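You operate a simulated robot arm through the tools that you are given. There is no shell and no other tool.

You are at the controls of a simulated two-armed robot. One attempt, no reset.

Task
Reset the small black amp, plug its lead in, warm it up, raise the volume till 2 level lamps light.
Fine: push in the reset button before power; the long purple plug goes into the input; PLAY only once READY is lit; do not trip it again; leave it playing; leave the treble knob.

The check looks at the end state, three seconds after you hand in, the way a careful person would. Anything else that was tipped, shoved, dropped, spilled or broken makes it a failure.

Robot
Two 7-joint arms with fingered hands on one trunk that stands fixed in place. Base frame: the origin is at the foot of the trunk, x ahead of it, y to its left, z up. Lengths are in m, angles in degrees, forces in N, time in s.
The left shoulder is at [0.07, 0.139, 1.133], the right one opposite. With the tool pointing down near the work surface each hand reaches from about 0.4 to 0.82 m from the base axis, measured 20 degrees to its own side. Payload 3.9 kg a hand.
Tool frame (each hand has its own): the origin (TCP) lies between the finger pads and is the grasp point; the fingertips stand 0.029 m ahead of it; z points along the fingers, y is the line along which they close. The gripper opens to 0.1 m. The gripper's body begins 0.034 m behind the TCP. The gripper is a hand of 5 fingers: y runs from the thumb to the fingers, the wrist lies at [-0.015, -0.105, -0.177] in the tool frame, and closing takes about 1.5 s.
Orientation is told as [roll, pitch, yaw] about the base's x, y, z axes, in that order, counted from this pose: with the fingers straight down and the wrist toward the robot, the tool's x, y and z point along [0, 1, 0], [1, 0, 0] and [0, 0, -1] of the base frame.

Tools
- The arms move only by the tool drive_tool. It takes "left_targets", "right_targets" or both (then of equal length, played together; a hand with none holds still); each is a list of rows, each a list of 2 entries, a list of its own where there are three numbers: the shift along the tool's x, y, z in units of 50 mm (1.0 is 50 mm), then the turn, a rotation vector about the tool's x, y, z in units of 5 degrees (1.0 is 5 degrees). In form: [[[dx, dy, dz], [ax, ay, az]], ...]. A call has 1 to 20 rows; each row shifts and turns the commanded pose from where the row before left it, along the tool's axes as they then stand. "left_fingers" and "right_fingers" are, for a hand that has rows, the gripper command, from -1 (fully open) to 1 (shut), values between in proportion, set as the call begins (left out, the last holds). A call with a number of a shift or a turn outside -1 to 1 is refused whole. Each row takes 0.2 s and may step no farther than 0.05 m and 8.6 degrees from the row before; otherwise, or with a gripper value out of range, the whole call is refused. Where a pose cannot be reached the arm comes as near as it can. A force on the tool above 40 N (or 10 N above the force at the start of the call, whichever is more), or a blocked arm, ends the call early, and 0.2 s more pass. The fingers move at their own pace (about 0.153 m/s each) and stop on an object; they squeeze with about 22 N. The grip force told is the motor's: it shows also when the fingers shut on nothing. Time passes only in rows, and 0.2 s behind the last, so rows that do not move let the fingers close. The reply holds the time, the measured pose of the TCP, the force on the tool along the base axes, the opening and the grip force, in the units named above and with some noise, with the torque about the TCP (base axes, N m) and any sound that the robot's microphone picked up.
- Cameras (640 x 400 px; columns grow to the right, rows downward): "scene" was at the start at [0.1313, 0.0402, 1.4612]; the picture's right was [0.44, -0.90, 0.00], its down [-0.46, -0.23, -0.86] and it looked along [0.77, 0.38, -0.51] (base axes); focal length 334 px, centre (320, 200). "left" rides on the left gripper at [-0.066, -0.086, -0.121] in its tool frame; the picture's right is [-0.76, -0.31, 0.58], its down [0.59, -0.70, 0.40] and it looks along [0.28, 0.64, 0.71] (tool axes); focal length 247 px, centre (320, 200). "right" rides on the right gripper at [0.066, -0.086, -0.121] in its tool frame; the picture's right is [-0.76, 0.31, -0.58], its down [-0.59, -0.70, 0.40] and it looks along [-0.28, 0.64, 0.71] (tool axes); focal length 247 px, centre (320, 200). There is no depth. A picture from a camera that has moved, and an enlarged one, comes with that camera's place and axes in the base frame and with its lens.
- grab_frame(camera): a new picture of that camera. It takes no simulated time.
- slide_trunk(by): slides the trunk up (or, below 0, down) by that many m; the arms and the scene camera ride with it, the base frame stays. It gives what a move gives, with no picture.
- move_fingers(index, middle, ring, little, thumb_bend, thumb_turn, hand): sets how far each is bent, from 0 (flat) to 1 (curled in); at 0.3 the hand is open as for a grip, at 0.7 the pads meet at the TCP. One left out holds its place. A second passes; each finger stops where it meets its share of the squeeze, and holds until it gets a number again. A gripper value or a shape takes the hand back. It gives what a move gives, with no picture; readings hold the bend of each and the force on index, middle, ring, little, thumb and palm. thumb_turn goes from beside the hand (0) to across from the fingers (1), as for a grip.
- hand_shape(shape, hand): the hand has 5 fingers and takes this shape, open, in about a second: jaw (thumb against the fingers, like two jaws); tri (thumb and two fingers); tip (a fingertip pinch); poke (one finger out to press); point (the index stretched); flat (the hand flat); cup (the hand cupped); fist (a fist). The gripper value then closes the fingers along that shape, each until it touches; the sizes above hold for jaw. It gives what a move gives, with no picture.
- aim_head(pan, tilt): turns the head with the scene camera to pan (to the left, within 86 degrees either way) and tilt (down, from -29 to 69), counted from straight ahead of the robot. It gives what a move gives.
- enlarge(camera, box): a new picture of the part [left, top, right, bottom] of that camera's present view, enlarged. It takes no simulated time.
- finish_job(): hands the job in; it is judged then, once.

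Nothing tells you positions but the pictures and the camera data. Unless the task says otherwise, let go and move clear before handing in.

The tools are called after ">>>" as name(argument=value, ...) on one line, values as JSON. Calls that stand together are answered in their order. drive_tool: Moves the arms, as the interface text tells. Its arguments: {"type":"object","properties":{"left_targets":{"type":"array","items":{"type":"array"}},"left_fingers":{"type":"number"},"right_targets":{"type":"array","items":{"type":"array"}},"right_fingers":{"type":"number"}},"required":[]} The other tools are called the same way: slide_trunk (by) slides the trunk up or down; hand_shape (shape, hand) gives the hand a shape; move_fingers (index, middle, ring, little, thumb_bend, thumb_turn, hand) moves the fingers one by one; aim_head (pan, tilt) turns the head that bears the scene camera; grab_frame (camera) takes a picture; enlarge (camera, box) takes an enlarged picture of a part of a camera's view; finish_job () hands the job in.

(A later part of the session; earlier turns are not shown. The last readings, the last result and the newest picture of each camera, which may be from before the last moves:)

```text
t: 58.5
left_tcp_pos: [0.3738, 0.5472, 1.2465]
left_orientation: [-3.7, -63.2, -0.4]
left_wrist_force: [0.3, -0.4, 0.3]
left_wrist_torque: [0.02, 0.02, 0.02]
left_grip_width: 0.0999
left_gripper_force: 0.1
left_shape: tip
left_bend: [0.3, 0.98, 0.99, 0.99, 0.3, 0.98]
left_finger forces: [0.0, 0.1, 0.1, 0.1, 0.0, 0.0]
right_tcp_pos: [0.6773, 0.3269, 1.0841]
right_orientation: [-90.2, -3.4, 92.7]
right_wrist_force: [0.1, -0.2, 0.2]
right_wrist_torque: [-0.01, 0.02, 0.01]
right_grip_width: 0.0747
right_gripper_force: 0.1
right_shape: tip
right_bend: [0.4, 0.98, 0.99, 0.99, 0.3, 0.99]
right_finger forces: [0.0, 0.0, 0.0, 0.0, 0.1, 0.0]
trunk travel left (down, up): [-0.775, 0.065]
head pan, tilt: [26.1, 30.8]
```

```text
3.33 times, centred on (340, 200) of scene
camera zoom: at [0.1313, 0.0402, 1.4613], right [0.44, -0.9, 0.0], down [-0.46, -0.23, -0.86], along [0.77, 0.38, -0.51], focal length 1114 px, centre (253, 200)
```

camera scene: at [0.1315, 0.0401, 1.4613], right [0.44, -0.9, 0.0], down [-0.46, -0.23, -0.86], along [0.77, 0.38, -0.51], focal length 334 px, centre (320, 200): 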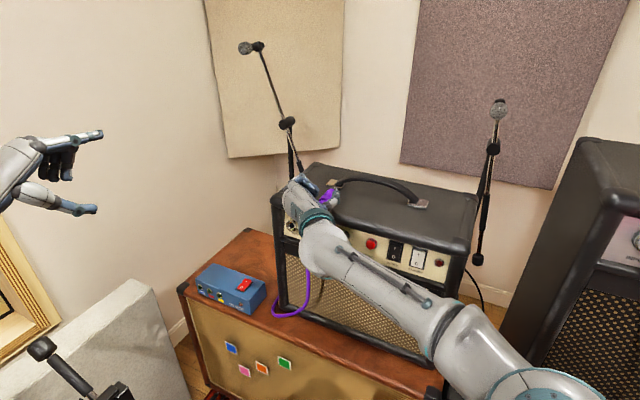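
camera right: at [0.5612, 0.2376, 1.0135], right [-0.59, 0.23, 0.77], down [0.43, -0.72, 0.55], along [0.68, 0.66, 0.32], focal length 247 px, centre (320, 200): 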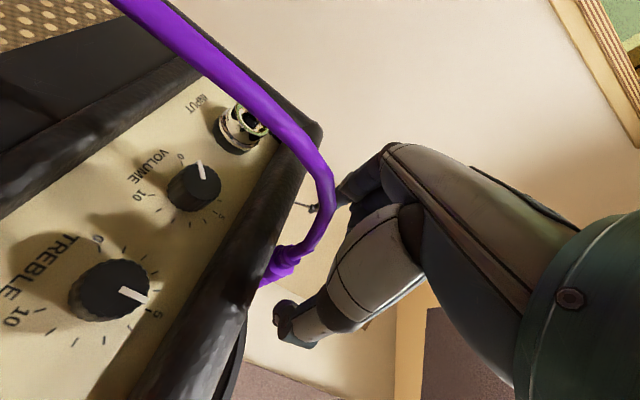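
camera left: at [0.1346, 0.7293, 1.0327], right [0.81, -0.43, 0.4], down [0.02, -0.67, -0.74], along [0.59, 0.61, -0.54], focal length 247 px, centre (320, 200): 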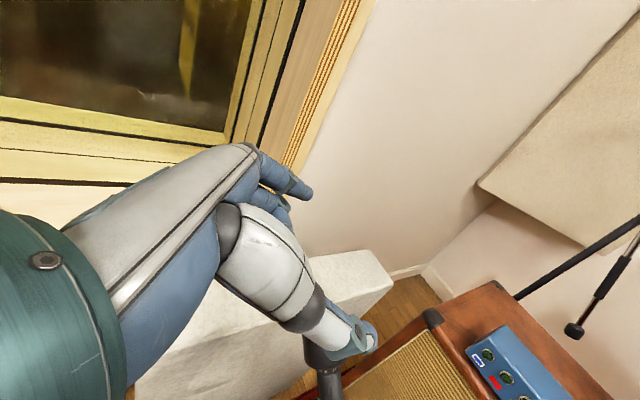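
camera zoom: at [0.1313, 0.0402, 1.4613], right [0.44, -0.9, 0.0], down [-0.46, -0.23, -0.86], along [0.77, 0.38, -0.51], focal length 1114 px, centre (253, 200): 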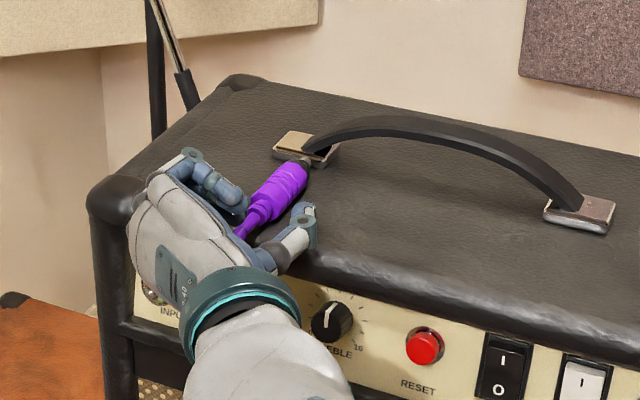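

That's a clear view: the thumb is right of the plug and the folded fingers are above-left. I'll check the index and thumb tip heights before sliding forward.

>>> enlarge(camera="right", box=[230, 130, 410, 360])

>>> enlarge(camera="scene", box=[290, 170, 350, 220])

>>> grab_frame(camera="left")

```text
1.74 times, centred on (320, 245) of right
camera zoom: at [0.5612, 0.2376, 1.0135], right [-0.59, 0.23, 0.77], down [0.43, -0.72, 0.55], along [0.68, 0.66, 0.32], focal length 430 px, centre (320, 122)
```

zoom: 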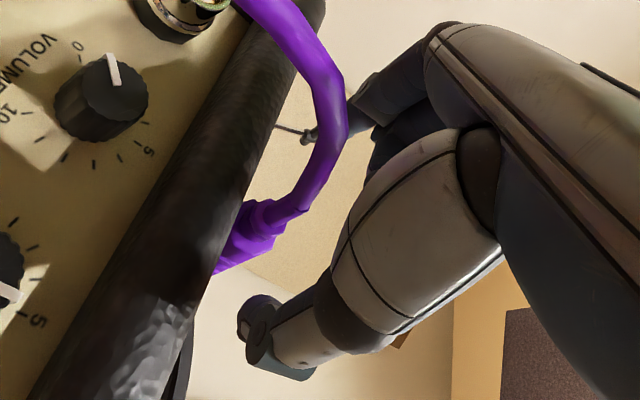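

```text
8.00 times, centred on (320, 195) of scene
camera zoom: at [0.1313, 0.0402, 1.4613], right [0.44, -0.9, 0.0], down [-0.46, -0.23, -0.86], along [0.77, 0.38, -0.51], focal length 2674 px, centre (320, 240)
```

zoom: 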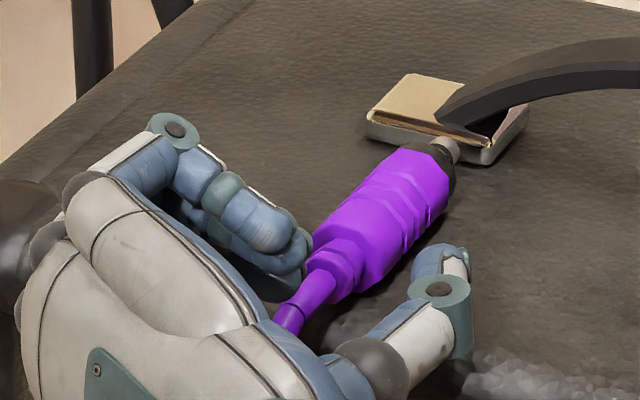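

```text
taken
camera left: at [0.223, 0.4907, 1.2268], right [0.33, -0.8, -0.51], down [0.08, 0.56, -0.82], along [0.94, 0.23, 0.25], focal length 247 px, centre (320, 200)
```

left: 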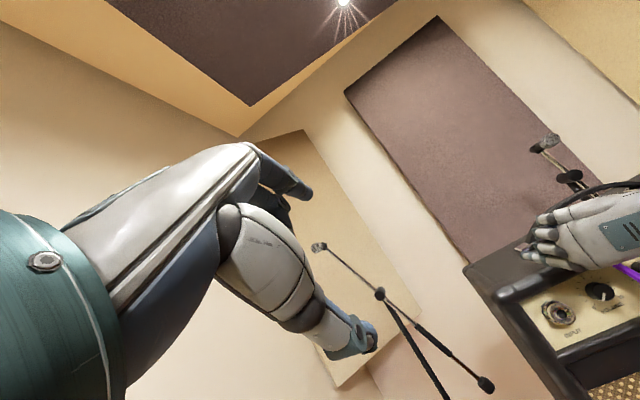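

The index tip is about level with the plug and the thumb slightly above. I'll move 5 mm down, 10 mm right to centre on the plug, and 30 mm forward, then re-check before closing.

>>> drive_tool(right_targets=[[[0.0, -0.1, 0.1], [0, 0, 0]], [[0.05, -0.1, 0.2], [0, 0, 0]], [[0.05, 0, 0.3], [0, 0, 0]], [[0, 0, 0], [0, 0, 0]]])

>>> enlarge(camera="scene", box=[290, 165, 360, 220])

>>> grab_frame(camera="right")

```text
t: 59.5
left_tcp_pos: [0.373, 0.5463, 1.2478]
left_orientation: [-3.8, -63.2, -0.4]
left_wrist_force: [0.1, -0.2, 0.0]
left_wrist_torque: [0.01, -0.01, 0.04]
left_grip_width: 0.0995
left_gripper_force: 0.0
left_shape: tip
left_bend: [0.3, 0.98, 0.99, 0.99, 0.3, 0.98]
left_finger forces: [0.0, 0.1, 0.0, 0.1, 0.1, 0.0]
right_tcp_pos: [0.6928, 0.316, 1.0812]
right_orientation: [-90.1, -3.5, 92.7]
right_wrist_force: [0.4, -0.4, 0.9]
right_wrist_torque: [-0.05, 0.04, -0.02]
right_grip_width: 0.0749
right_gripper_force: 0.0
right_shape: tip
right_bend: [0.4, 0.98, 0.99, 0.99, 0.3, 0.99]
right_finger forces: [0.1, 0.0, 0.0, 0.1, 0.0, 0.0]
right hand out of reach, approached as far as the arm can: row 3
trunk travel left (down, up): [-0.775, 0.065]
head pan, tilt: [26.1, 30.8]
```

```text
7.27 times, centred on (325, 192) of scene
camera zoom: at [0.1314, 0.0402, 1.4613], right [0.44, -0.9, 0.0], down [-0.46, -0.23, -0.86], along [0.77, 0.38, -0.51], focal length 2431 px, centre (284, 254)
```

zoom: 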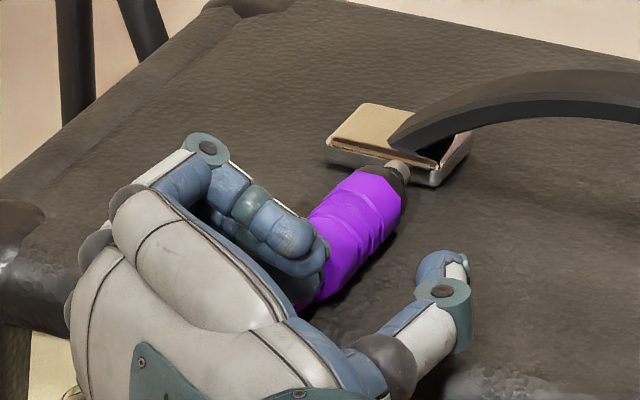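

```text
taken
camera right: at [0.5769, 0.2282, 1.0101], right [-0.59, 0.23, 0.77], down [0.43, -0.72, 0.55], along [0.68, 0.66, 0.32], focal length 247 px, centre (320, 200)
```

right: 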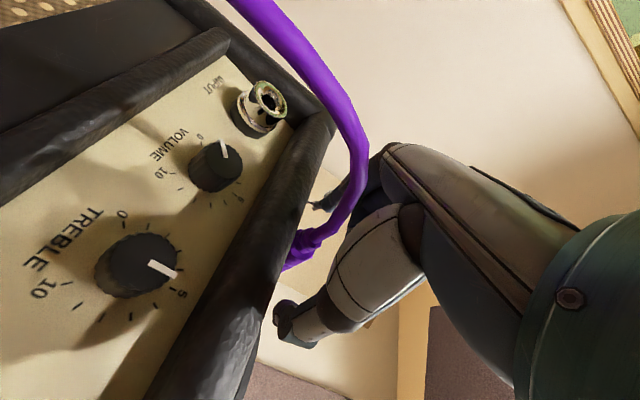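

The reach limit stopped me at x≈0.693, which puts thumb and index beside the plug's rear tier, just behind its thick body. That gives a firm shoulder to push on, so I'll close partway and check the centring.

>>> drive_tool(right_targets=[[[0, 0, 0], [0, 0, 0]], [[0, 0, 0], [0, 0, 0]], [[0, 0, 0], [0, 0, 0]]], right_fingers=0.2)

>>> enlarge(camera="scene", box=[290, 165, 360, 220])

>>> enlarge(camera="right", box=[230, 130, 410, 360])

```text
t: 60.3
left_tcp_pos: [0.3721, 0.5469, 1.2477]
left_orientation: [-3.7, -63.3, -0.4]
left_wrist_force: [0.0, -0.6, 0.1]
left_wrist_torque: [-0.04, 0.02, 0.02]
left_grip_width: 0.0999
left_gripper_force: 0.0
left_shape: tip
left_bend: [0.3, 0.98, 0.99, 0.99, 0.3, 0.98]
left_finger forces: [0.0, 0.0, 0.0, 0.0, 0.0, 0.0]
right_tcp_pos: [0.6933, 0.3164, 1.0808]
right_orientation: [-90.1, -3.4, 92.7]
right_wrist_force: [-0.6, -0.2, 0.5]
right_wrist_torque: [-0.01, -0.02, 0.01]
right_grip_width: 0.0407
right_gripper_force: 0.0
right_shape: tip
right_bend: [0.48, 0.98, 0.99, 0.99, 0.41, 1.0]
right_finger forces: [0.0, 0.1, 0.0, 0.0, 0.0, 0.0]
trunk travel left (down, up): [-0.775, 0.065]
head pan, tilt: [26.1, 30.8]
```

```text
7.27 times, centred on (325, 192) of scene
camera zoom: at [0.1313, 0.0403, 1.4613], right [0.44, -0.9, 0.0], down [-0.46, -0.23, -0.86], along [0.77, 0.38, -0.51], focal length 2431 px, centre (284, 254)
```

zoom: 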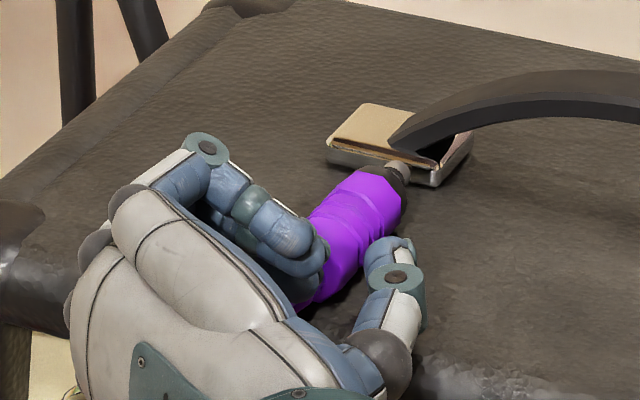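

```text
1.74 times, centred on (320, 245) of right
camera zoom: at [0.5767, 0.2283, 1.0103], right [-0.59, 0.23, 0.77], down [0.43, -0.72, 0.55], along [0.68, 0.66, 0.32], focal length 430 px, centre (320, 122)
```

zoom: 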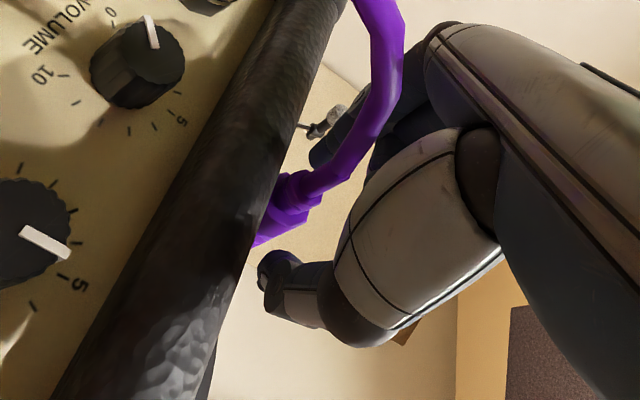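

The plug sits between index and thumb with no contact yet. Now I'll close fully.

>>> drive_tool(right_targets=[[[0, 0, 0], [0, 0, 0]], [[0, 0, 0], [0, 0, 0]], [[0, 0, 0], [0, 0, 0]], [[0, 0, 0], [0, 0, 0]], [[0, 0, 0], [0, 0, 0]], [[0, 0, 0], [0, 0, 0]]], right_fingers=1.0)

>>> enlarge(camera="scene", box=[290, 165, 360, 220])

>>> enlarge(camera="right", box=[230, 130, 410, 360])

```text
t: 61.7
left_tcp_pos: [0.3711, 0.546, 1.2497]
left_orientation: [-3.8, -63.3, -0.5]
left_wrist_force: [0.6, 0.0, 0.0]
left_wrist_torque: [-0.02, 0.0, 0.02]
left_grip_width: 0.1001
left_gripper_force: 0.0
left_shape: tip
left_bend: [0.3, 0.98, 0.99, 0.99, 0.3, 0.98]
left_finger forces: [0.1, 0.0, 0.0, 0.1, 0.0, 0.0]
right_tcp_pos: [0.6917, 0.3166, 1.0819]
right_orientation: [-90.2, -3.4, 92.7]
right_wrist_force: [2.0, 1.2, 10.6]
right_wrist_torque: [0.08, -0.22, 0.03]
right_grip_width: 0.0075
right_gripper_force: 22.4
right_shape: tip
right_bend: [0.67, 1.0, 1.0, 1.0, 0.73, 1.0]
right_finger forces: [20.6, 0.1, 0.0, 0.0, 12.9, 0.0]
trunk travel left (down, up): [-0.775, 0.065]
head pan, tilt: [26.1, 30.8]
```

```text
7.27 times, centred on (325, 192) of scene
camera zoom: at [0.1294, 0.0396, 1.4616], right [0.44, -0.9, 0.0], down [-0.46, -0.22, -0.86], along [0.77, 0.38, -0.51], focal length 2431 px, centre (284, 254)
```

zoom: 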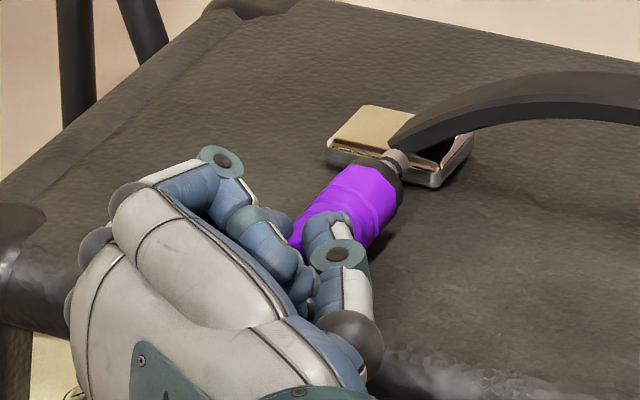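

```text
1.74 times, centred on (320, 245) of right
camera zoom: at [0.5757, 0.2279, 1.0117], right [-0.59, 0.23, 0.77], down [0.43, -0.72, 0.55], along [0.68, 0.66, 0.32], focal length 430 px, centre (320, 122)
```

zoom: 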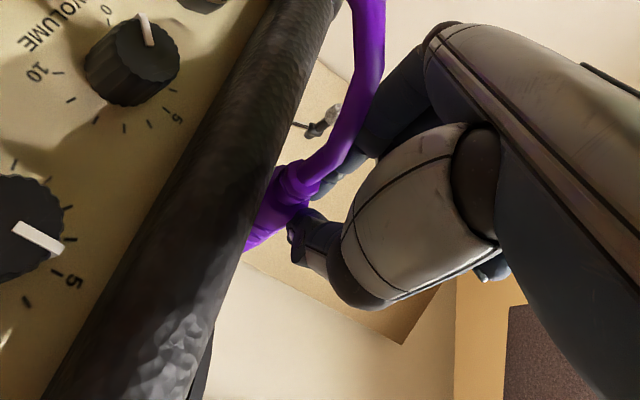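

The thumb seems to have ridden onto the upper side of the plug (upward force about 10 N, width only 7.5 mm), so the grip is too high. I'll reopen, lower until I just feel the amp top, and grip again.

>>> drive_tool(right_targets=[[[0, 0, 0], [0, 0, 0]], [[0, 0, 0], [0, 0, 0]], [[0, 0, 0], [0, 0, 0]]], right_fingers=-0.1)

>>> drive_tool(right_targets=[[[0.06, 0, 0], [0, 0, 0]], [[0.06, 0, 0], [0, 0, 0]], [[0, 0, 0], [0, 0, 0]]])

>>> enlarge(camera="scene", box=[290, 165, 360, 220])

>>> enlarge(camera="right", box=[230, 130, 410, 360])

```text
t: 62.5
left_tcp_pos: [0.372, 0.5461, 1.2475]
left_orientation: [-3.7, -63.4, -0.5]
left_wrist_force: [0.3, -0.8, -0.3]
left_wrist_torque: [-0.05, 0.0, -0.01]
left_grip_width: 0.0997
left_gripper_force: 0.2
left_shape: tip
left_bend: [0.3, 0.98, 0.99, 0.99, 0.3, 0.98]
left_finger forces: [0.1, 0.1, 0.1, 0.0, 0.1, 0.0]
right_tcp_pos: [0.693, 0.3169, 1.0811]
right_orientation: [-90.1, -3.5, 92.7]
right_wrist_force: [-0.7, -0.6, 0.5]
right_wrist_torque: [-0.02, 0.01, -0.01]
right_grip_width: 0.0551
right_gripper_force: 0.2
right_shape: tip
right_bend: [0.45, 0.98, 0.99, 0.99, 0.31, 1.0]
right_finger forces: [0.1, 0.1, 0.0, 0.1, 0.1, 0.1]
trunk travel left (down, up): [-0.775, 0.065]
head pan, tilt: [26.1, 30.8]
```

```text
t: 63.3
left_tcp_pos: [0.3722, 0.5452, 1.2479]
left_orientation: [-3.7, -63.4, -0.4]
left_wrist_force: [0.3, -0.5, 0.2]
left_wrist_torque: [0.0, -0.02, -0.03]
left_grip_width: 0.0998
left_gripper_force: 0.1
left_shape: tip
left_bend: [0.3, 0.98, 0.99, 0.99, 0.3, 0.98]
left_finger forces: [0.0, 0.1, 0.1, 0.0, 0.1, 0.0]
right_tcp_pos: [0.693, 0.3176, 1.0746]
right_orientation: [-90.1, -3.3, 92.7]
right_wrist_force: [-0.4, -0.8, 0.1]
right_wrist_torque: [0.01, -0.02, -0.01]
right_grip_width: 0.0547
right_gripper_force: 0.2
right_shape: tip
right_bend: [0.45, 0.98, 0.99, 0.99, 0.31, 1.0]
right_finger forces: [0.0, 0.0, 0.0, 0.0, 0.0, 0.1]
trunk travel left (down, up): [-0.775, 0.065]
head pan, tilt: [26.1, 30.8]
```

```text
7.27 times, centred on (325, 192) of scene
camera zoom: at [0.1313, 0.0403, 1.4613], right [0.44, -0.9, 0.0], down [-0.46, -0.23, -0.86], along [0.77, 0.38, -0.51], focal length 2431 px, centre (284, 254)
```

zoom: 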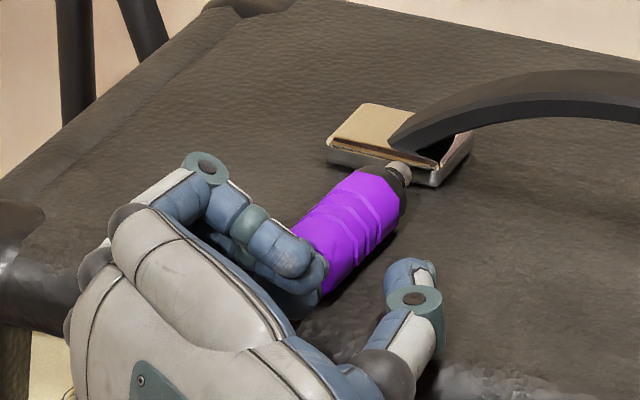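

```text
1.74 times, centred on (320, 245) of right
camera zoom: at [0.5767, 0.2286, 1.0044], right [-0.59, 0.23, 0.77], down [0.43, -0.72, 0.55], along [0.68, 0.66, 0.32], focal length 430 px, centre (320, 122)
```

zoom: 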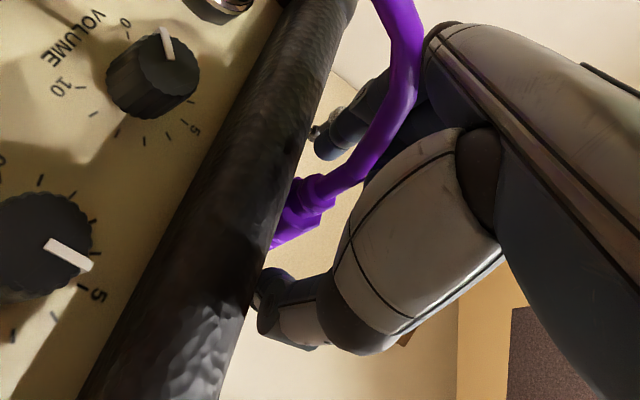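

No contact with the amp top yet at this height. I'll close again here and check the forces.

>>> drive_tool(right_targets=[[[0, 0, 0], [0, 0, 0]], [[0, 0, 0], [0, 0, 0]], [[0, 0, 0], [0, 0, 0]], [[0, 0, 0], [0, 0, 0]], [[0, 0, 0], [0, 0, 0]], [[0, 0, 0], [0, 0, 0]]], right_fingers=1.0)

>>> enlarge(camera="scene", box=[290, 165, 360, 220])

>>> enlarge(camera="right", box=[230, 130, 410, 360])

```text
t: 64.7
left_tcp_pos: [0.3732, 0.5459, 1.2469]
left_orientation: [-3.7, -63.3, -0.4]
left_wrist_force: [-0.1, -0.1, -0.4]
left_wrist_torque: [0.01, 0.02, 0.03]
left_grip_width: 0.0997
left_gripper_force: 0.0
left_shape: tip
left_bend: [0.3, 0.98, 0.99, 0.99, 0.3, 0.98]
left_finger forces: [0.1, 0.1, 0.0, 0.0, 0.0, 0.1]
right_tcp_pos: [0.6924, 0.3171, 1.0749]
right_orientation: [-90.1, -3.4, 92.7]
right_wrist_force: [-0.5, 0.1, 0.2]
right_wrist_torque: [-0.02, -0.01, -0.02]
right_grip_width: 0.0158
right_gripper_force: 22.5
right_shape: tip
right_bend: [0.63, 1.0, 1.0, 1.0, 0.55, 1.0]
right_finger forces: [19.9, 0.1, 0.1, 0.0, 20.0, 0.0]
trunk travel left (down, up): [-0.775, 0.065]
head pan, tilt: [26.1, 30.8]
```

```text
7.27 times, centred on (325, 192) of scene
camera zoom: at [0.1314, 0.0402, 1.4613], right [0.44, -0.9, 0.0], down [-0.46, -0.23, -0.86], along [0.77, 0.38, -0.51], focal length 2431 px, centre (284, 254)
```

zoom: 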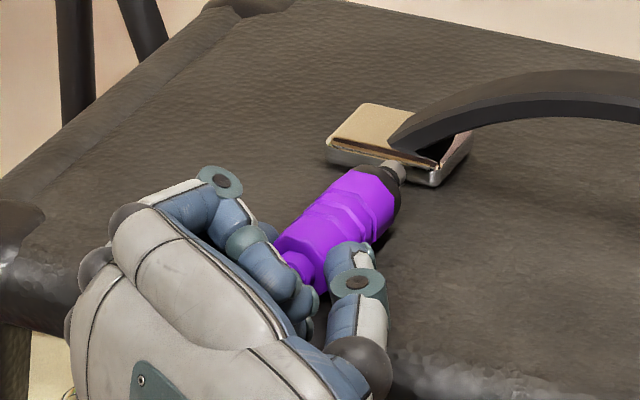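

```text
1.74 times, centred on (320, 245) of right
camera zoom: at [0.5768, 0.2285, 1.0044], right [-0.59, 0.23, 0.77], down [0.43, -0.72, 0.55], along [0.68, 0.66, 0.32], focal length 430 px, centre (320, 122)
```

zoom: 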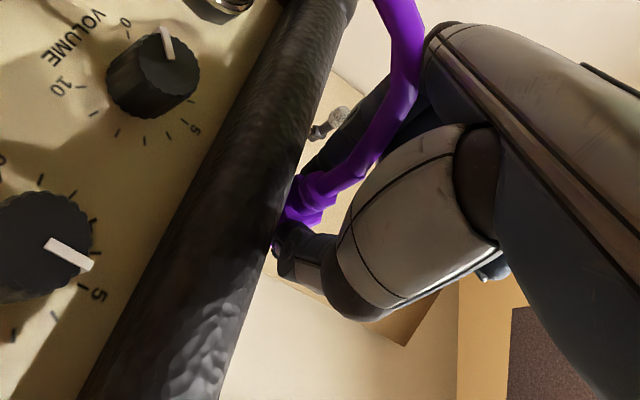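

A balanced grip now: about 20 N on both index and thumb, 16 mm width, no net wrist force. I'll lift the plug 3 cm and check that it comes along.

>>> drive_tool(right_targets=[[[-0.2, 0, 0], [0, 0, 0]], [[-0.2, 0, 0], [0, 0, 0]], [[-0.2, 0, 0], [0, 0, 0]], [[0, 0, 0], [0, 0, 0]]])

>>> enlarge(camera="scene", box=[290, 155, 360, 210])

>>> grab_frame(camera="right")

```text
t: 65.7
left_tcp_pos: [0.3735, 0.5464, 1.2468]
left_orientation: [-3.7, -63.4, -0.4]
left_wrist_force: [0.0, -0.9, 0.4]
left_wrist_torque: [-0.02, 0.01, 0.0]
left_grip_width: 0.0998
left_gripper_force: 0.0
left_shape: tip
left_bend: [0.3, 0.98, 0.99, 0.99, 0.3, 0.98]
left_finger forces: [0.0, 0.0, 0.0, 0.1, 0.0, 0.0]
right_tcp_pos: [0.6936, 0.3165, 1.1032]
right_orientation: [-90.0, -3.4, 92.7]
right_wrist_force: [-0.3, 0.3, 0.4]
right_wrist_torque: [0.0, 0.04, 0.02]
right_grip_width: 0.0159
right_gripper_force: 21.9
right_shape: tip
right_bend: [0.63, 1.0, 1.0, 1.0, 0.56, 1.0]
right_finger forces: [20.1, 0.0, 0.1, 0.1, 20.1, 0.0]
trunk travel left (down, up): [-0.775, 0.065]
head pan, tilt: [26.1, 30.8]
```

```text
7.27 times, centred on (325, 182) of scene
camera zoom: at [0.1316, 0.0403, 1.4613], right [0.44, -0.9, 0.0], down [-0.46, -0.23, -0.86], along [0.77, 0.38, -0.51], focal length 2431 px, centre (284, 327)
```

zoom: 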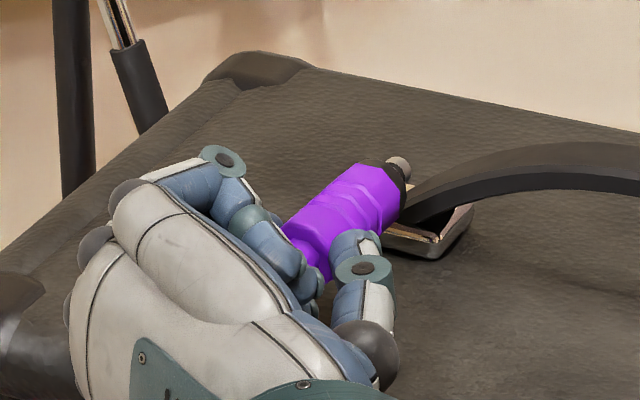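

```text
taken
camera right: at [0.5768, 0.2272, 1.0344], right [-0.59, 0.23, 0.77], down [0.43, -0.72, 0.55], along [0.68, 0.66, 0.32], focal length 247 px, centre (320, 200)
```

right: 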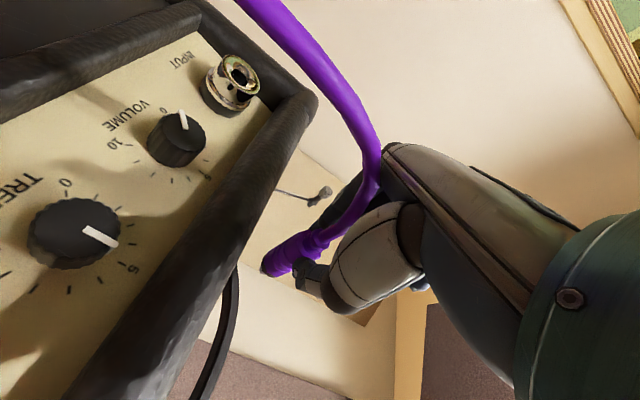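

The plug came up with the hand, grip still firm. I'll check how it points in the grip from both cameras.

>>> enlarge(camera="right", box=[230, 190, 390, 310])

>>> enlarge(camera="scene", box=[305, 170, 345, 200])

>>> enlarge(camera="left", box=[480, 120, 640, 320])

```text
3.33 times, centred on (310, 250) of right
camera zoom: at [0.5768, 0.2272, 1.0344], right [-0.59, 0.23, 0.77], down [0.43, -0.72, 0.55], along [0.68, 0.66, 0.32], focal length 823 px, centre (353, 33)
```

zoom: 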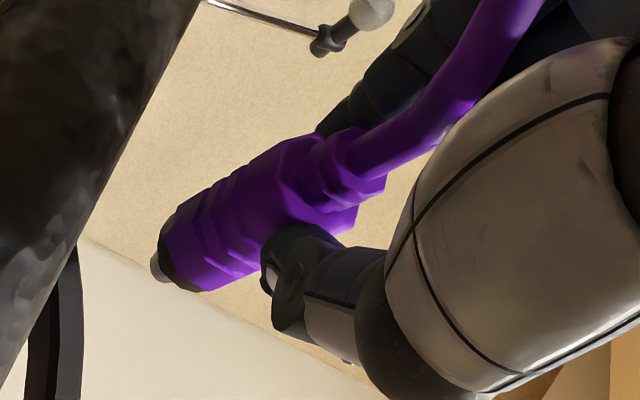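

```text
13.33 times, centred on (325, 185) of scene
camera zoom: at [0.1316, 0.0403, 1.4613], right [0.44, -0.9, 0.0], down [-0.46, -0.23, -0.86], along [0.77, 0.38, -0.51], focal length 4457 px, centre (253, 400)
```

zoom: 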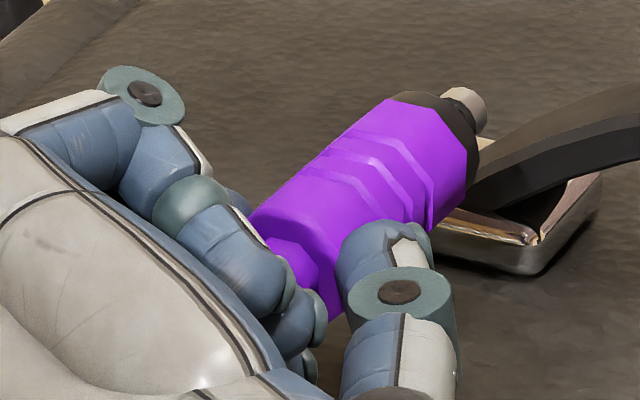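

```text
2.00 times, centred on (560, 220) of left
camera zoom: at [0.2232, 0.4908, 1.2267], right [0.33, -0.8, -0.51], down [0.08, 0.56, -0.82], along [0.94, 0.23, 0.25], focal length 494 px, centre (-160, 160)
```

zoom: 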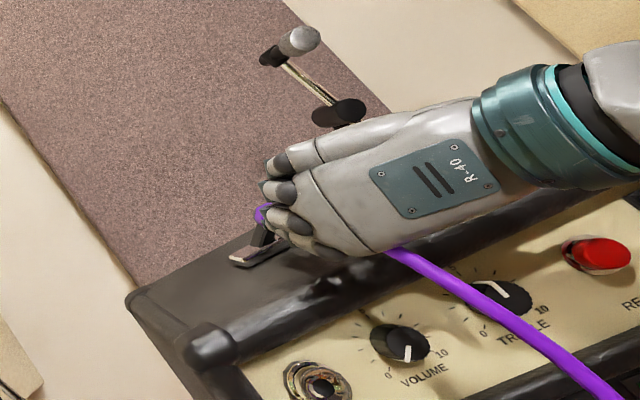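

The plug is held well, pointing about 5° down and nearly straight ahead. Next I need the jack's exact position and axis, so I'll zoom in on it from all the cameras.

>>> enlarge(camera="right", box=[170, 30, 300, 130])

>>> enlarge(camera="scene", box=[280, 205, 330, 240])

>>> enlarge(camera="left", box=[520, 270, 640, 360])

```text
4.00 times, centred on (235, 80) of right
camera zoom: at [0.5768, 0.2272, 1.0344], right [-0.59, 0.23, 0.77], down [0.43, -0.72, 0.55], along [0.68, 0.66, 0.32], focal length 988 px, centre (660, 680)
```

zoom: 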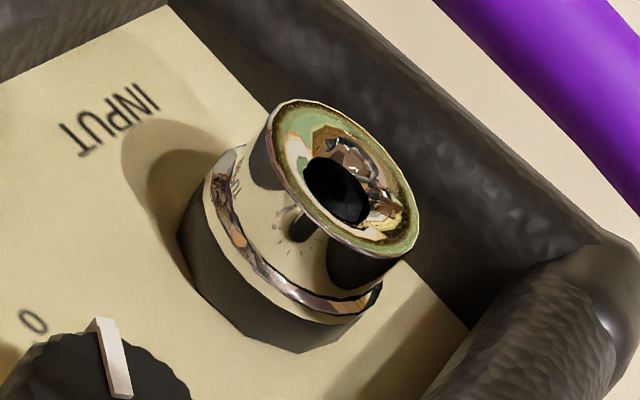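

```text
11.43 times, centred on (305, 222) of scene
camera zoom: at [0.1316, 0.0403, 1.4613], right [0.44, -0.9, 0.0], down [-0.46, -0.23, -0.86], along [0.77, 0.38, -0.51], focal length 3820 px, centre (491, -57)
```

zoom: 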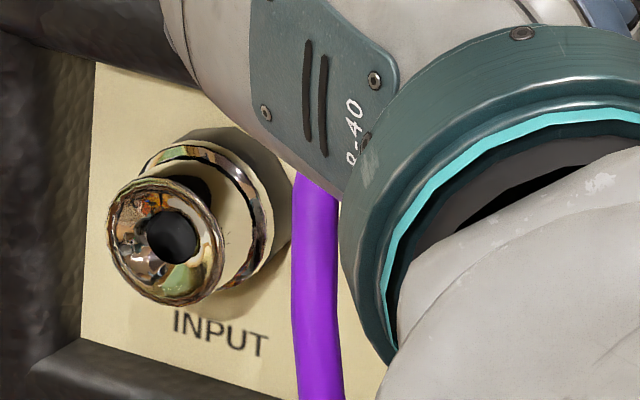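

```text
4.44 times, centred on (580, 315) of left
camera zoom: at [0.2232, 0.4908, 1.2267], right [0.33, -0.8, -0.51], down [0.08, 0.56, -0.82], along [0.94, 0.23, 0.25], focal length 1098 px, centre (-836, -311)
```

zoom: 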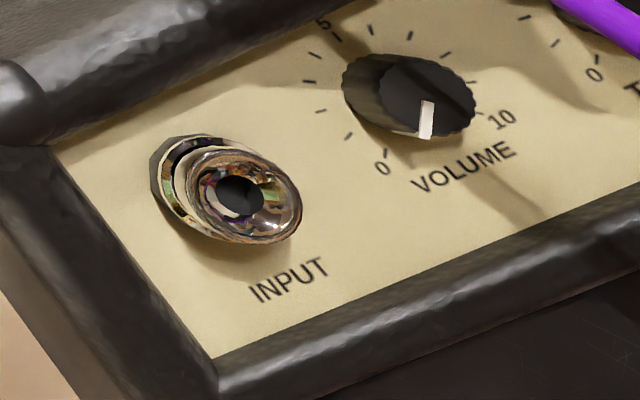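

Triangulating from scene and right cameras puts the jack's flange centre near [0.690, 0.390, 0.999], on an axis tipped about 12° (insert forward and slightly down). I'll lift a bit more and draw the plug straight back off the amp.

>>> drive_tool(right_targets=[[[-0.3, 0, -0.2], [0, 0, 0]], [[-0.1, 0, -0.6], [0, 0, 0]], [[0, 0, -0.7], [0, 0, 0]], [[0, 0, -0.7], [0, 0, 0]], [[0, 0, -0.6], [0, 0, 0]], [[0, 0, 0], [0, 0, 0]]])

>>> grab_frame(camera="scene")

>>> grab_frame(camera="right")

```text
t: 67.0
left_tcp_pos: [0.3738, 0.5462, 1.2474]
left_orientation: [-3.7, -63.2, -0.3]
left_wrist_force: [0.4, -0.8, -0.5]
left_wrist_torque: [-0.01, 0.01, 0.04]
left_grip_width: 0.1
left_gripper_force: 0.1
left_shape: tip
left_bend: [0.3, 0.98, 0.99, 0.99, 0.3, 0.98]
left_finger forces: [0.1, 0.1, 0.1, 0.0, 0.0, 0.0]
right_tcp_pos: [0.5661, 0.2902, 1.0554]
right_orientation: [-81.1, -4.4, 89.7]
right_wrist_force: [0.0, 0.7, -1.4]
right_wrist_torque: [0.0, 0.07, 0.02]
right_grip_width: 0.0157
right_gripper_force: 22.3
right_shape: tip
right_bend: [0.63, 1.0, 1.0, 1.0, 0.56, 1.0]
right_finger forces: [20.0, 0.1, 0.0, 0.0, 20.0, 0.1]
trunk travel left (down, up): [-0.775, 0.065]
head pan, tilt: [26.1, 30.8]
stopped in row 6 (right hand): the arm was blocked; the commanded pose is now the measured one
```

```text
taken
camera scene: at [0.1319, 0.0396, 1.4613], right [0.44, -0.9, 0.0], down [-0.46, -0.22, -0.86], along [0.77, 0.38, -0.51], focal length 334 px, centre (320, 200)
```

scene: 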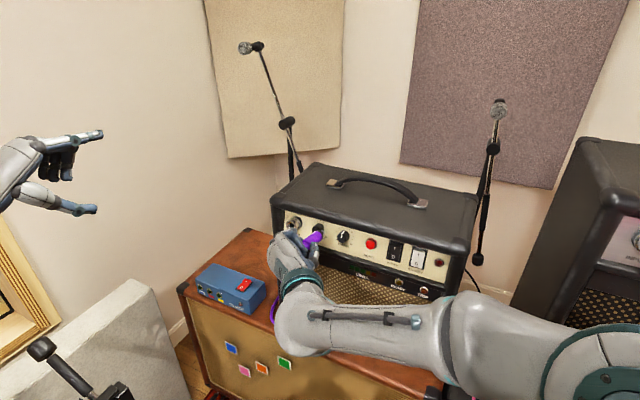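

```text
taken
camera right: at [0.4367, 0.207, 1.0032], right [-0.45, 0.24, 0.86], down [0.48, -0.74, 0.46], along [0.75, 0.62, 0.22], focal length 247 px, centre (320, 200)
```

right: 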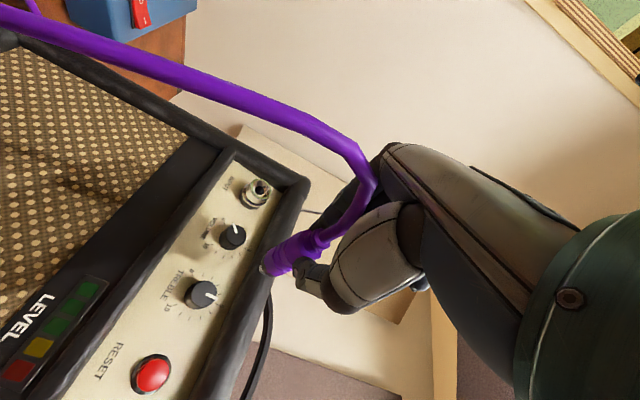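

The arm reached a joint limit while drawing back, so the hand dropped to z≈1.055 and tilted about 9° down, close to what I want anyway. The plug is clear in front of the panel and still gripped at 20 N; I'll check how it sits in the hand.

>>> enlarge(camera="right", box=[210, 160, 370, 320])

>>> enlarge(camera="scene", box=[265, 205, 345, 265])

>>> enlarge(camera="left", box=[480, 180, 640, 400])

```text
2.50 times, centred on (290, 240) of right
camera zoom: at [0.4367, 0.207, 1.0032], right [-0.45, 0.24, 0.86], down [0.48, -0.74, 0.46], along [0.75, 0.62, 0.22], focal length 617 px, centre (395, 100)
```

zoom: 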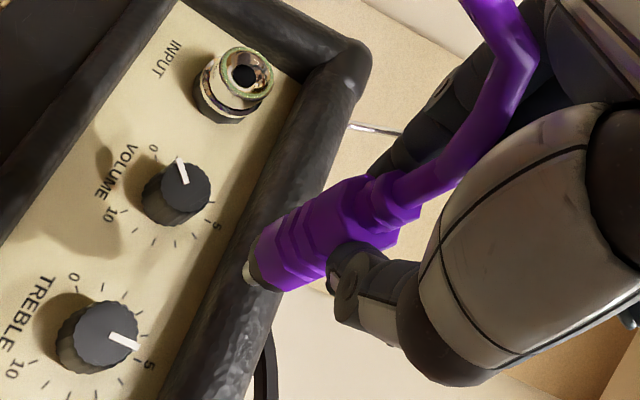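

```text
6.67 times, centred on (305, 235) of scene
camera zoom: at [0.1319, 0.0396, 1.4613], right [0.44, -0.9, 0.0], down [-0.46, -0.22, -0.86], along [0.77, 0.38, -0.51], focal length 2228 px, centre (420, -33)
```

zoom: 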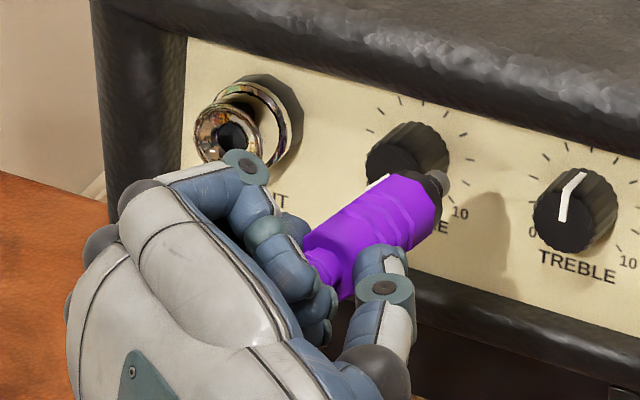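

```text
1.82 times, centred on (560, 290) of left
camera zoom: at [0.2235, 0.4902, 1.2269], right [0.33, -0.8, -0.51], down [0.08, 0.56, -0.82], along [0.94, 0.23, 0.25], focal length 449 px, centre (-116, 36)
```

zoom: 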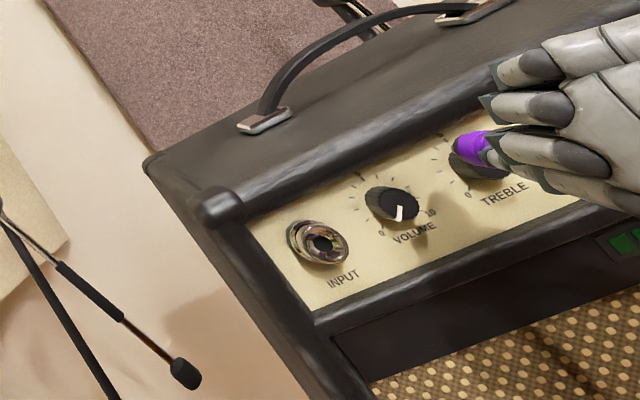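

The plug still sits the same way in the grip, pointing about 14° down and 4° right, close to the jack's axis. I'll shift left about 10 cm and slightly down so the tip stands 3 cm in front of the jack.

>>> drive_tool(right_targets=[[[0.156, 0.515, 0.0], [0, 0, 0]], [[0.156, 0.515, 0.0], [0, 0, 0]], [[0.156, 0.515, 0.0], [0, 0, 0]], [[0.156, 0.515, 0.0], [0, 0, 0]], [[0, 0, 0], [0, 0, 0]]])

>>> grab_frame(camera="right")

>>> enlarge(camera="scene", box=[245, 195, 345, 275])

>>> enlarge(camera="left", box=[480, 220, 640, 400])

```text
t: 68.2
left_tcp_pos: [0.3735, 0.5462, 1.248]
left_orientation: [-3.8, -63.3, -0.5]
left_wrist_force: [0.5, 0.2, -0.1]
left_wrist_torque: [0.0, -0.01, -0.01]
left_grip_width: 0.0999
left_gripper_force: 0.1
left_shape: tip
left_bend: [0.3, 0.98, 0.99, 0.99, 0.3, 0.98]
left_finger forces: [0.0, 0.0, 0.0, 0.0, 0.0, 0.0]
right_tcp_pos: [0.5523, 0.3667, 1.0313]
right_orientation: [-81.2, -4.2, 90.4]
right_wrist_force: [0.9, 0.3, -1.1]
right_wrist_torque: [0.01, 0.02, 0.03]
right_grip_width: 0.0156
right_gripper_force: 22.3
right_shape: tip
right_bend: [0.63, 1.0, 1.0, 1.0, 0.56, 1.0]
right_finger forces: [19.8, 0.0, 0.0, 0.0, 19.8, 0.0]
right hand out of reach, approached as far as the arm can: row 3, 4
trunk travel left (down, up): [-0.775, 0.065]
head pan, tilt: [26.1, 30.8]
```

```text
taken
camera right: at [0.425, 0.2825, 0.9797], right [-0.46, 0.24, 0.86], down [0.49, -0.74, 0.47], along [0.74, 0.63, 0.22], focal length 247 px, centre (320, 200)
```

right: 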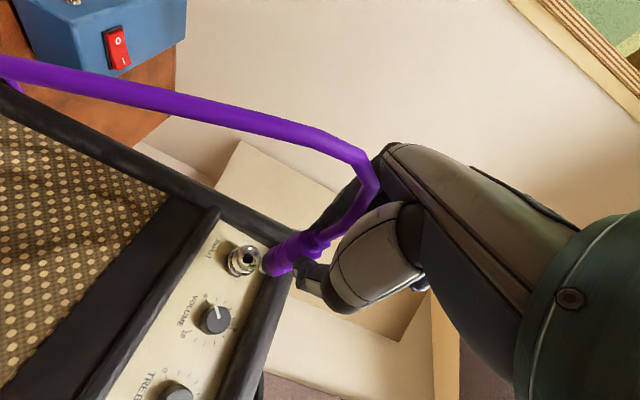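

```text
5.00 times, centred on (295, 235) of scene
camera zoom: at [0.1316, 0.0403, 1.4613], right [0.44, -0.9, 0.0], down [-0.46, -0.23, -0.86], along [0.77, 0.38, -0.51], focal length 1671 px, centre (445, 25)
```

zoom: 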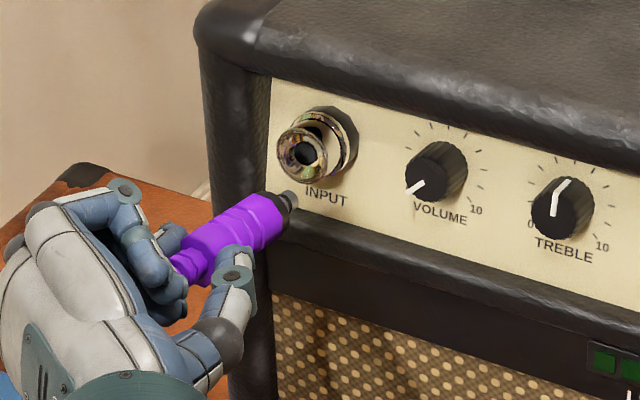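

```text
2.22 times, centred on (560, 310) of left
camera zoom: at [0.2233, 0.4907, 1.2267], right [0.33, -0.8, -0.51], down [0.08, 0.56, -0.82], along [0.94, 0.23, 0.25], focal length 549 px, centre (-213, -44)
```

zoom: 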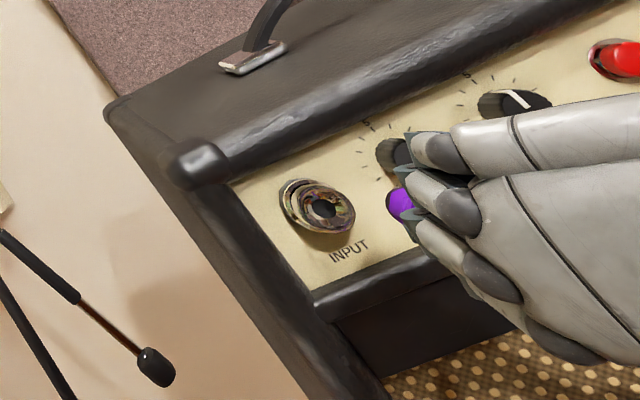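

Both the plug tip and the jack are in clear view; the tip is about 45 mm short and 24 mm right of the jack. I'll move to about 2 cm in front of it, on axis.

>>> drive_tool(right_targets=[[[0.02, 0.1, 0.25], [0, 0, 0]], [[0.02, 0.2, 0.25], [0, 0, 0]], [[0.014, 0.182, 0.04], [0, 0, 0]], [[0, 0, 0], [0, 0, 0]]])

>>> enlarge(camera="right", box=[180, 180, 360, 320])

>>> enlarge(camera="scene", box=[260, 195, 340, 255])

>>> enlarge(camera="left", box=[510, 240, 640, 360])

```text
t: 69.2
left_tcp_pos: [0.373, 0.5468, 1.2476]
left_orientation: [-3.7, -63.3, -0.4]
left_wrist_force: [0.3, 0.4, -0.4]
left_wrist_torque: [0.0, -0.03, -0.02]
left_grip_width: 0.0998
left_gripper_force: 0.2
left_shape: tip
left_bend: [0.3, 0.98, 0.99, 0.99, 0.3, 0.98]
left_finger forces: [0.0, 0.0, 0.0, 0.0, 0.0, 0.1]
right_tcp_pos: [0.5732, 0.3631, 1.0277]
right_orientation: [-81.2, -4.2, 90.3]
right_wrist_force: [0.5, 0.2, -0.2]
right_wrist_torque: [-0.02, 0.01, 0.0]
right_grip_width: 0.0154
right_gripper_force: 22.0
right_shape: tip
right_bend: [0.63, 1.0, 1.0, 1.0, 0.56, 1.0]
right_finger forces: [19.8, 0.1, 0.0, 0.0, 19.9, 0.1]
right hand out of reach, approached as far as the arm can: row 1, 2, 3
trunk travel left (down, up): [-0.775, 0.065]
head pan, tilt: [26.1, 30.8]
```

```text
2.86 times, centred on (270, 250) of right
camera zoom: at [0.4458, 0.2794, 0.9752], right [-0.46, 0.24, 0.86], down [0.49, -0.74, 0.47], along [0.74, 0.63, 0.22], focal length 706 px, centre (463, 57)
```

zoom: 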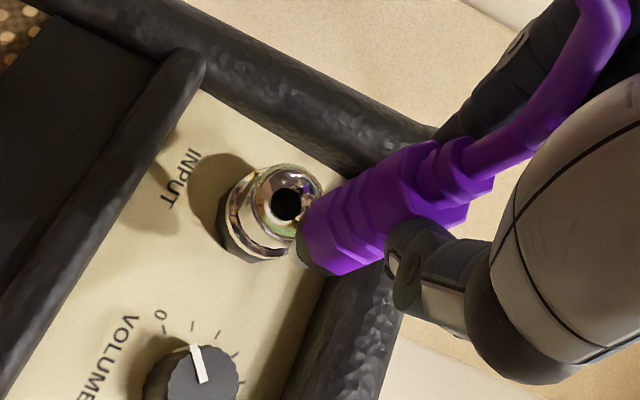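

```text
6.67 times, centred on (300, 225) of scene
camera zoom: at [0.1316, 0.0403, 1.4613], right [0.44, -0.9, 0.0], down [-0.46, -0.23, -0.86], along [0.77, 0.38, -0.51], focal length 2228 px, centre (453, 33)
```

zoom: 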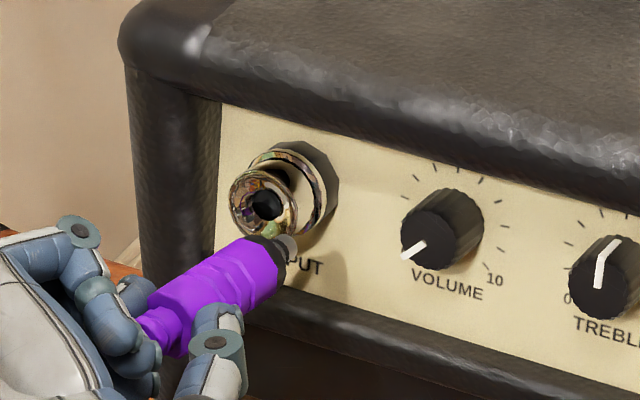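

```text
3.33 times, centred on (575, 300) of left
camera zoom: at [0.2232, 0.4907, 1.2267], right [0.33, -0.8, -0.51], down [0.08, 0.56, -0.82], along [0.94, 0.23, 0.25], focal length 823 px, centre (-530, -133)
```

zoom: 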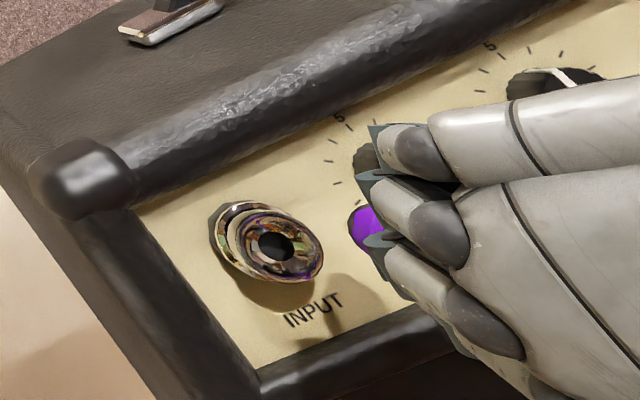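

The arm won't go further left at this hand yaw because the wrist is near its bend limit. Yawing the hand 5° left relieves the wrist and brings the plug closer to the jack's axis, so I'll do that and shift left.

>>> drive_tool(right_targets=[[[0, 0, 0], [-0.5, 0, 0]], [[0, 0, 0], [-0.5, 0, 0]], [[0, 0.15, 0], [0, 0, 0]], [[0, 0.15, 0], [0, 0, 0]], [[0, 0, 0], [0, 0, 0]]])

>>> enlarge(camera="right", box=[180, 180, 360, 320])

>>> enlarge(camera="scene", box=[260, 195, 340, 255])

```text
t: 70.4
left_tcp_pos: [0.3732, 0.5468, 1.247]
left_orientation: [-3.6, -63.3, -0.4]
left_wrist_force: [-0.2, -0.2, 0.1]
left_wrist_torque: [0.0, 0.01, -0.01]
left_grip_width: 0.0998
left_gripper_force: 0.0
left_shape: tip
left_bend: [0.3, 0.98, 0.99, 0.99, 0.3, 0.98]
left_finger forces: [0.1, 0.0, 0.0, 0.0, 0.0, 0.1]
right_tcp_pos: [0.5734, 0.3771, 1.0291]
right_orientation: [-81.6, -5.0, 95.3]
right_wrist_force: [0.0, -0.6, -1.4]
right_wrist_torque: [0.02, 0.02, -0.02]
right_grip_width: 0.0152
right_gripper_force: 22.5
right_shape: tip
right_bend: [0.63, 1.0, 1.0, 1.0, 0.56, 1.0]
right_finger forces: [19.7, 0.1, 0.1, 0.0, 19.7, 0.0]
trunk travel left (down, up): [-0.775, 0.065]
head pan, tilt: [26.1, 30.8]
```

```text
2.86 times, centred on (270, 250) of right
camera zoom: at [0.4525, 0.2843, 0.9749], right [-0.48, 0.19, 0.86], down [0.55, -0.7, 0.46], along [0.69, 0.69, 0.23], focal length 706 px, centre (463, 57)
```

zoom: 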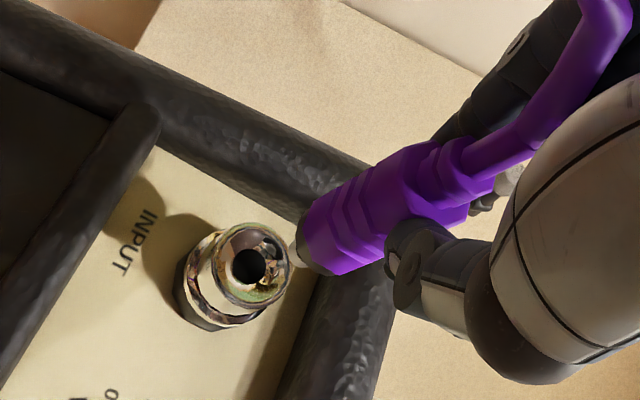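

```text
6.67 times, centred on (300, 225) of scene
camera zoom: at [0.1311, 0.0402, 1.4613], right [0.44, -0.9, 0.0], down [-0.46, -0.23, -0.86], along [0.77, 0.38, -0.51], focal length 2228 px, centre (453, 33)
```

zoom: 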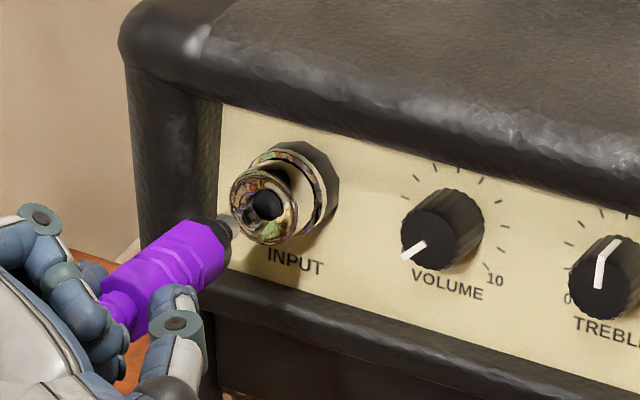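

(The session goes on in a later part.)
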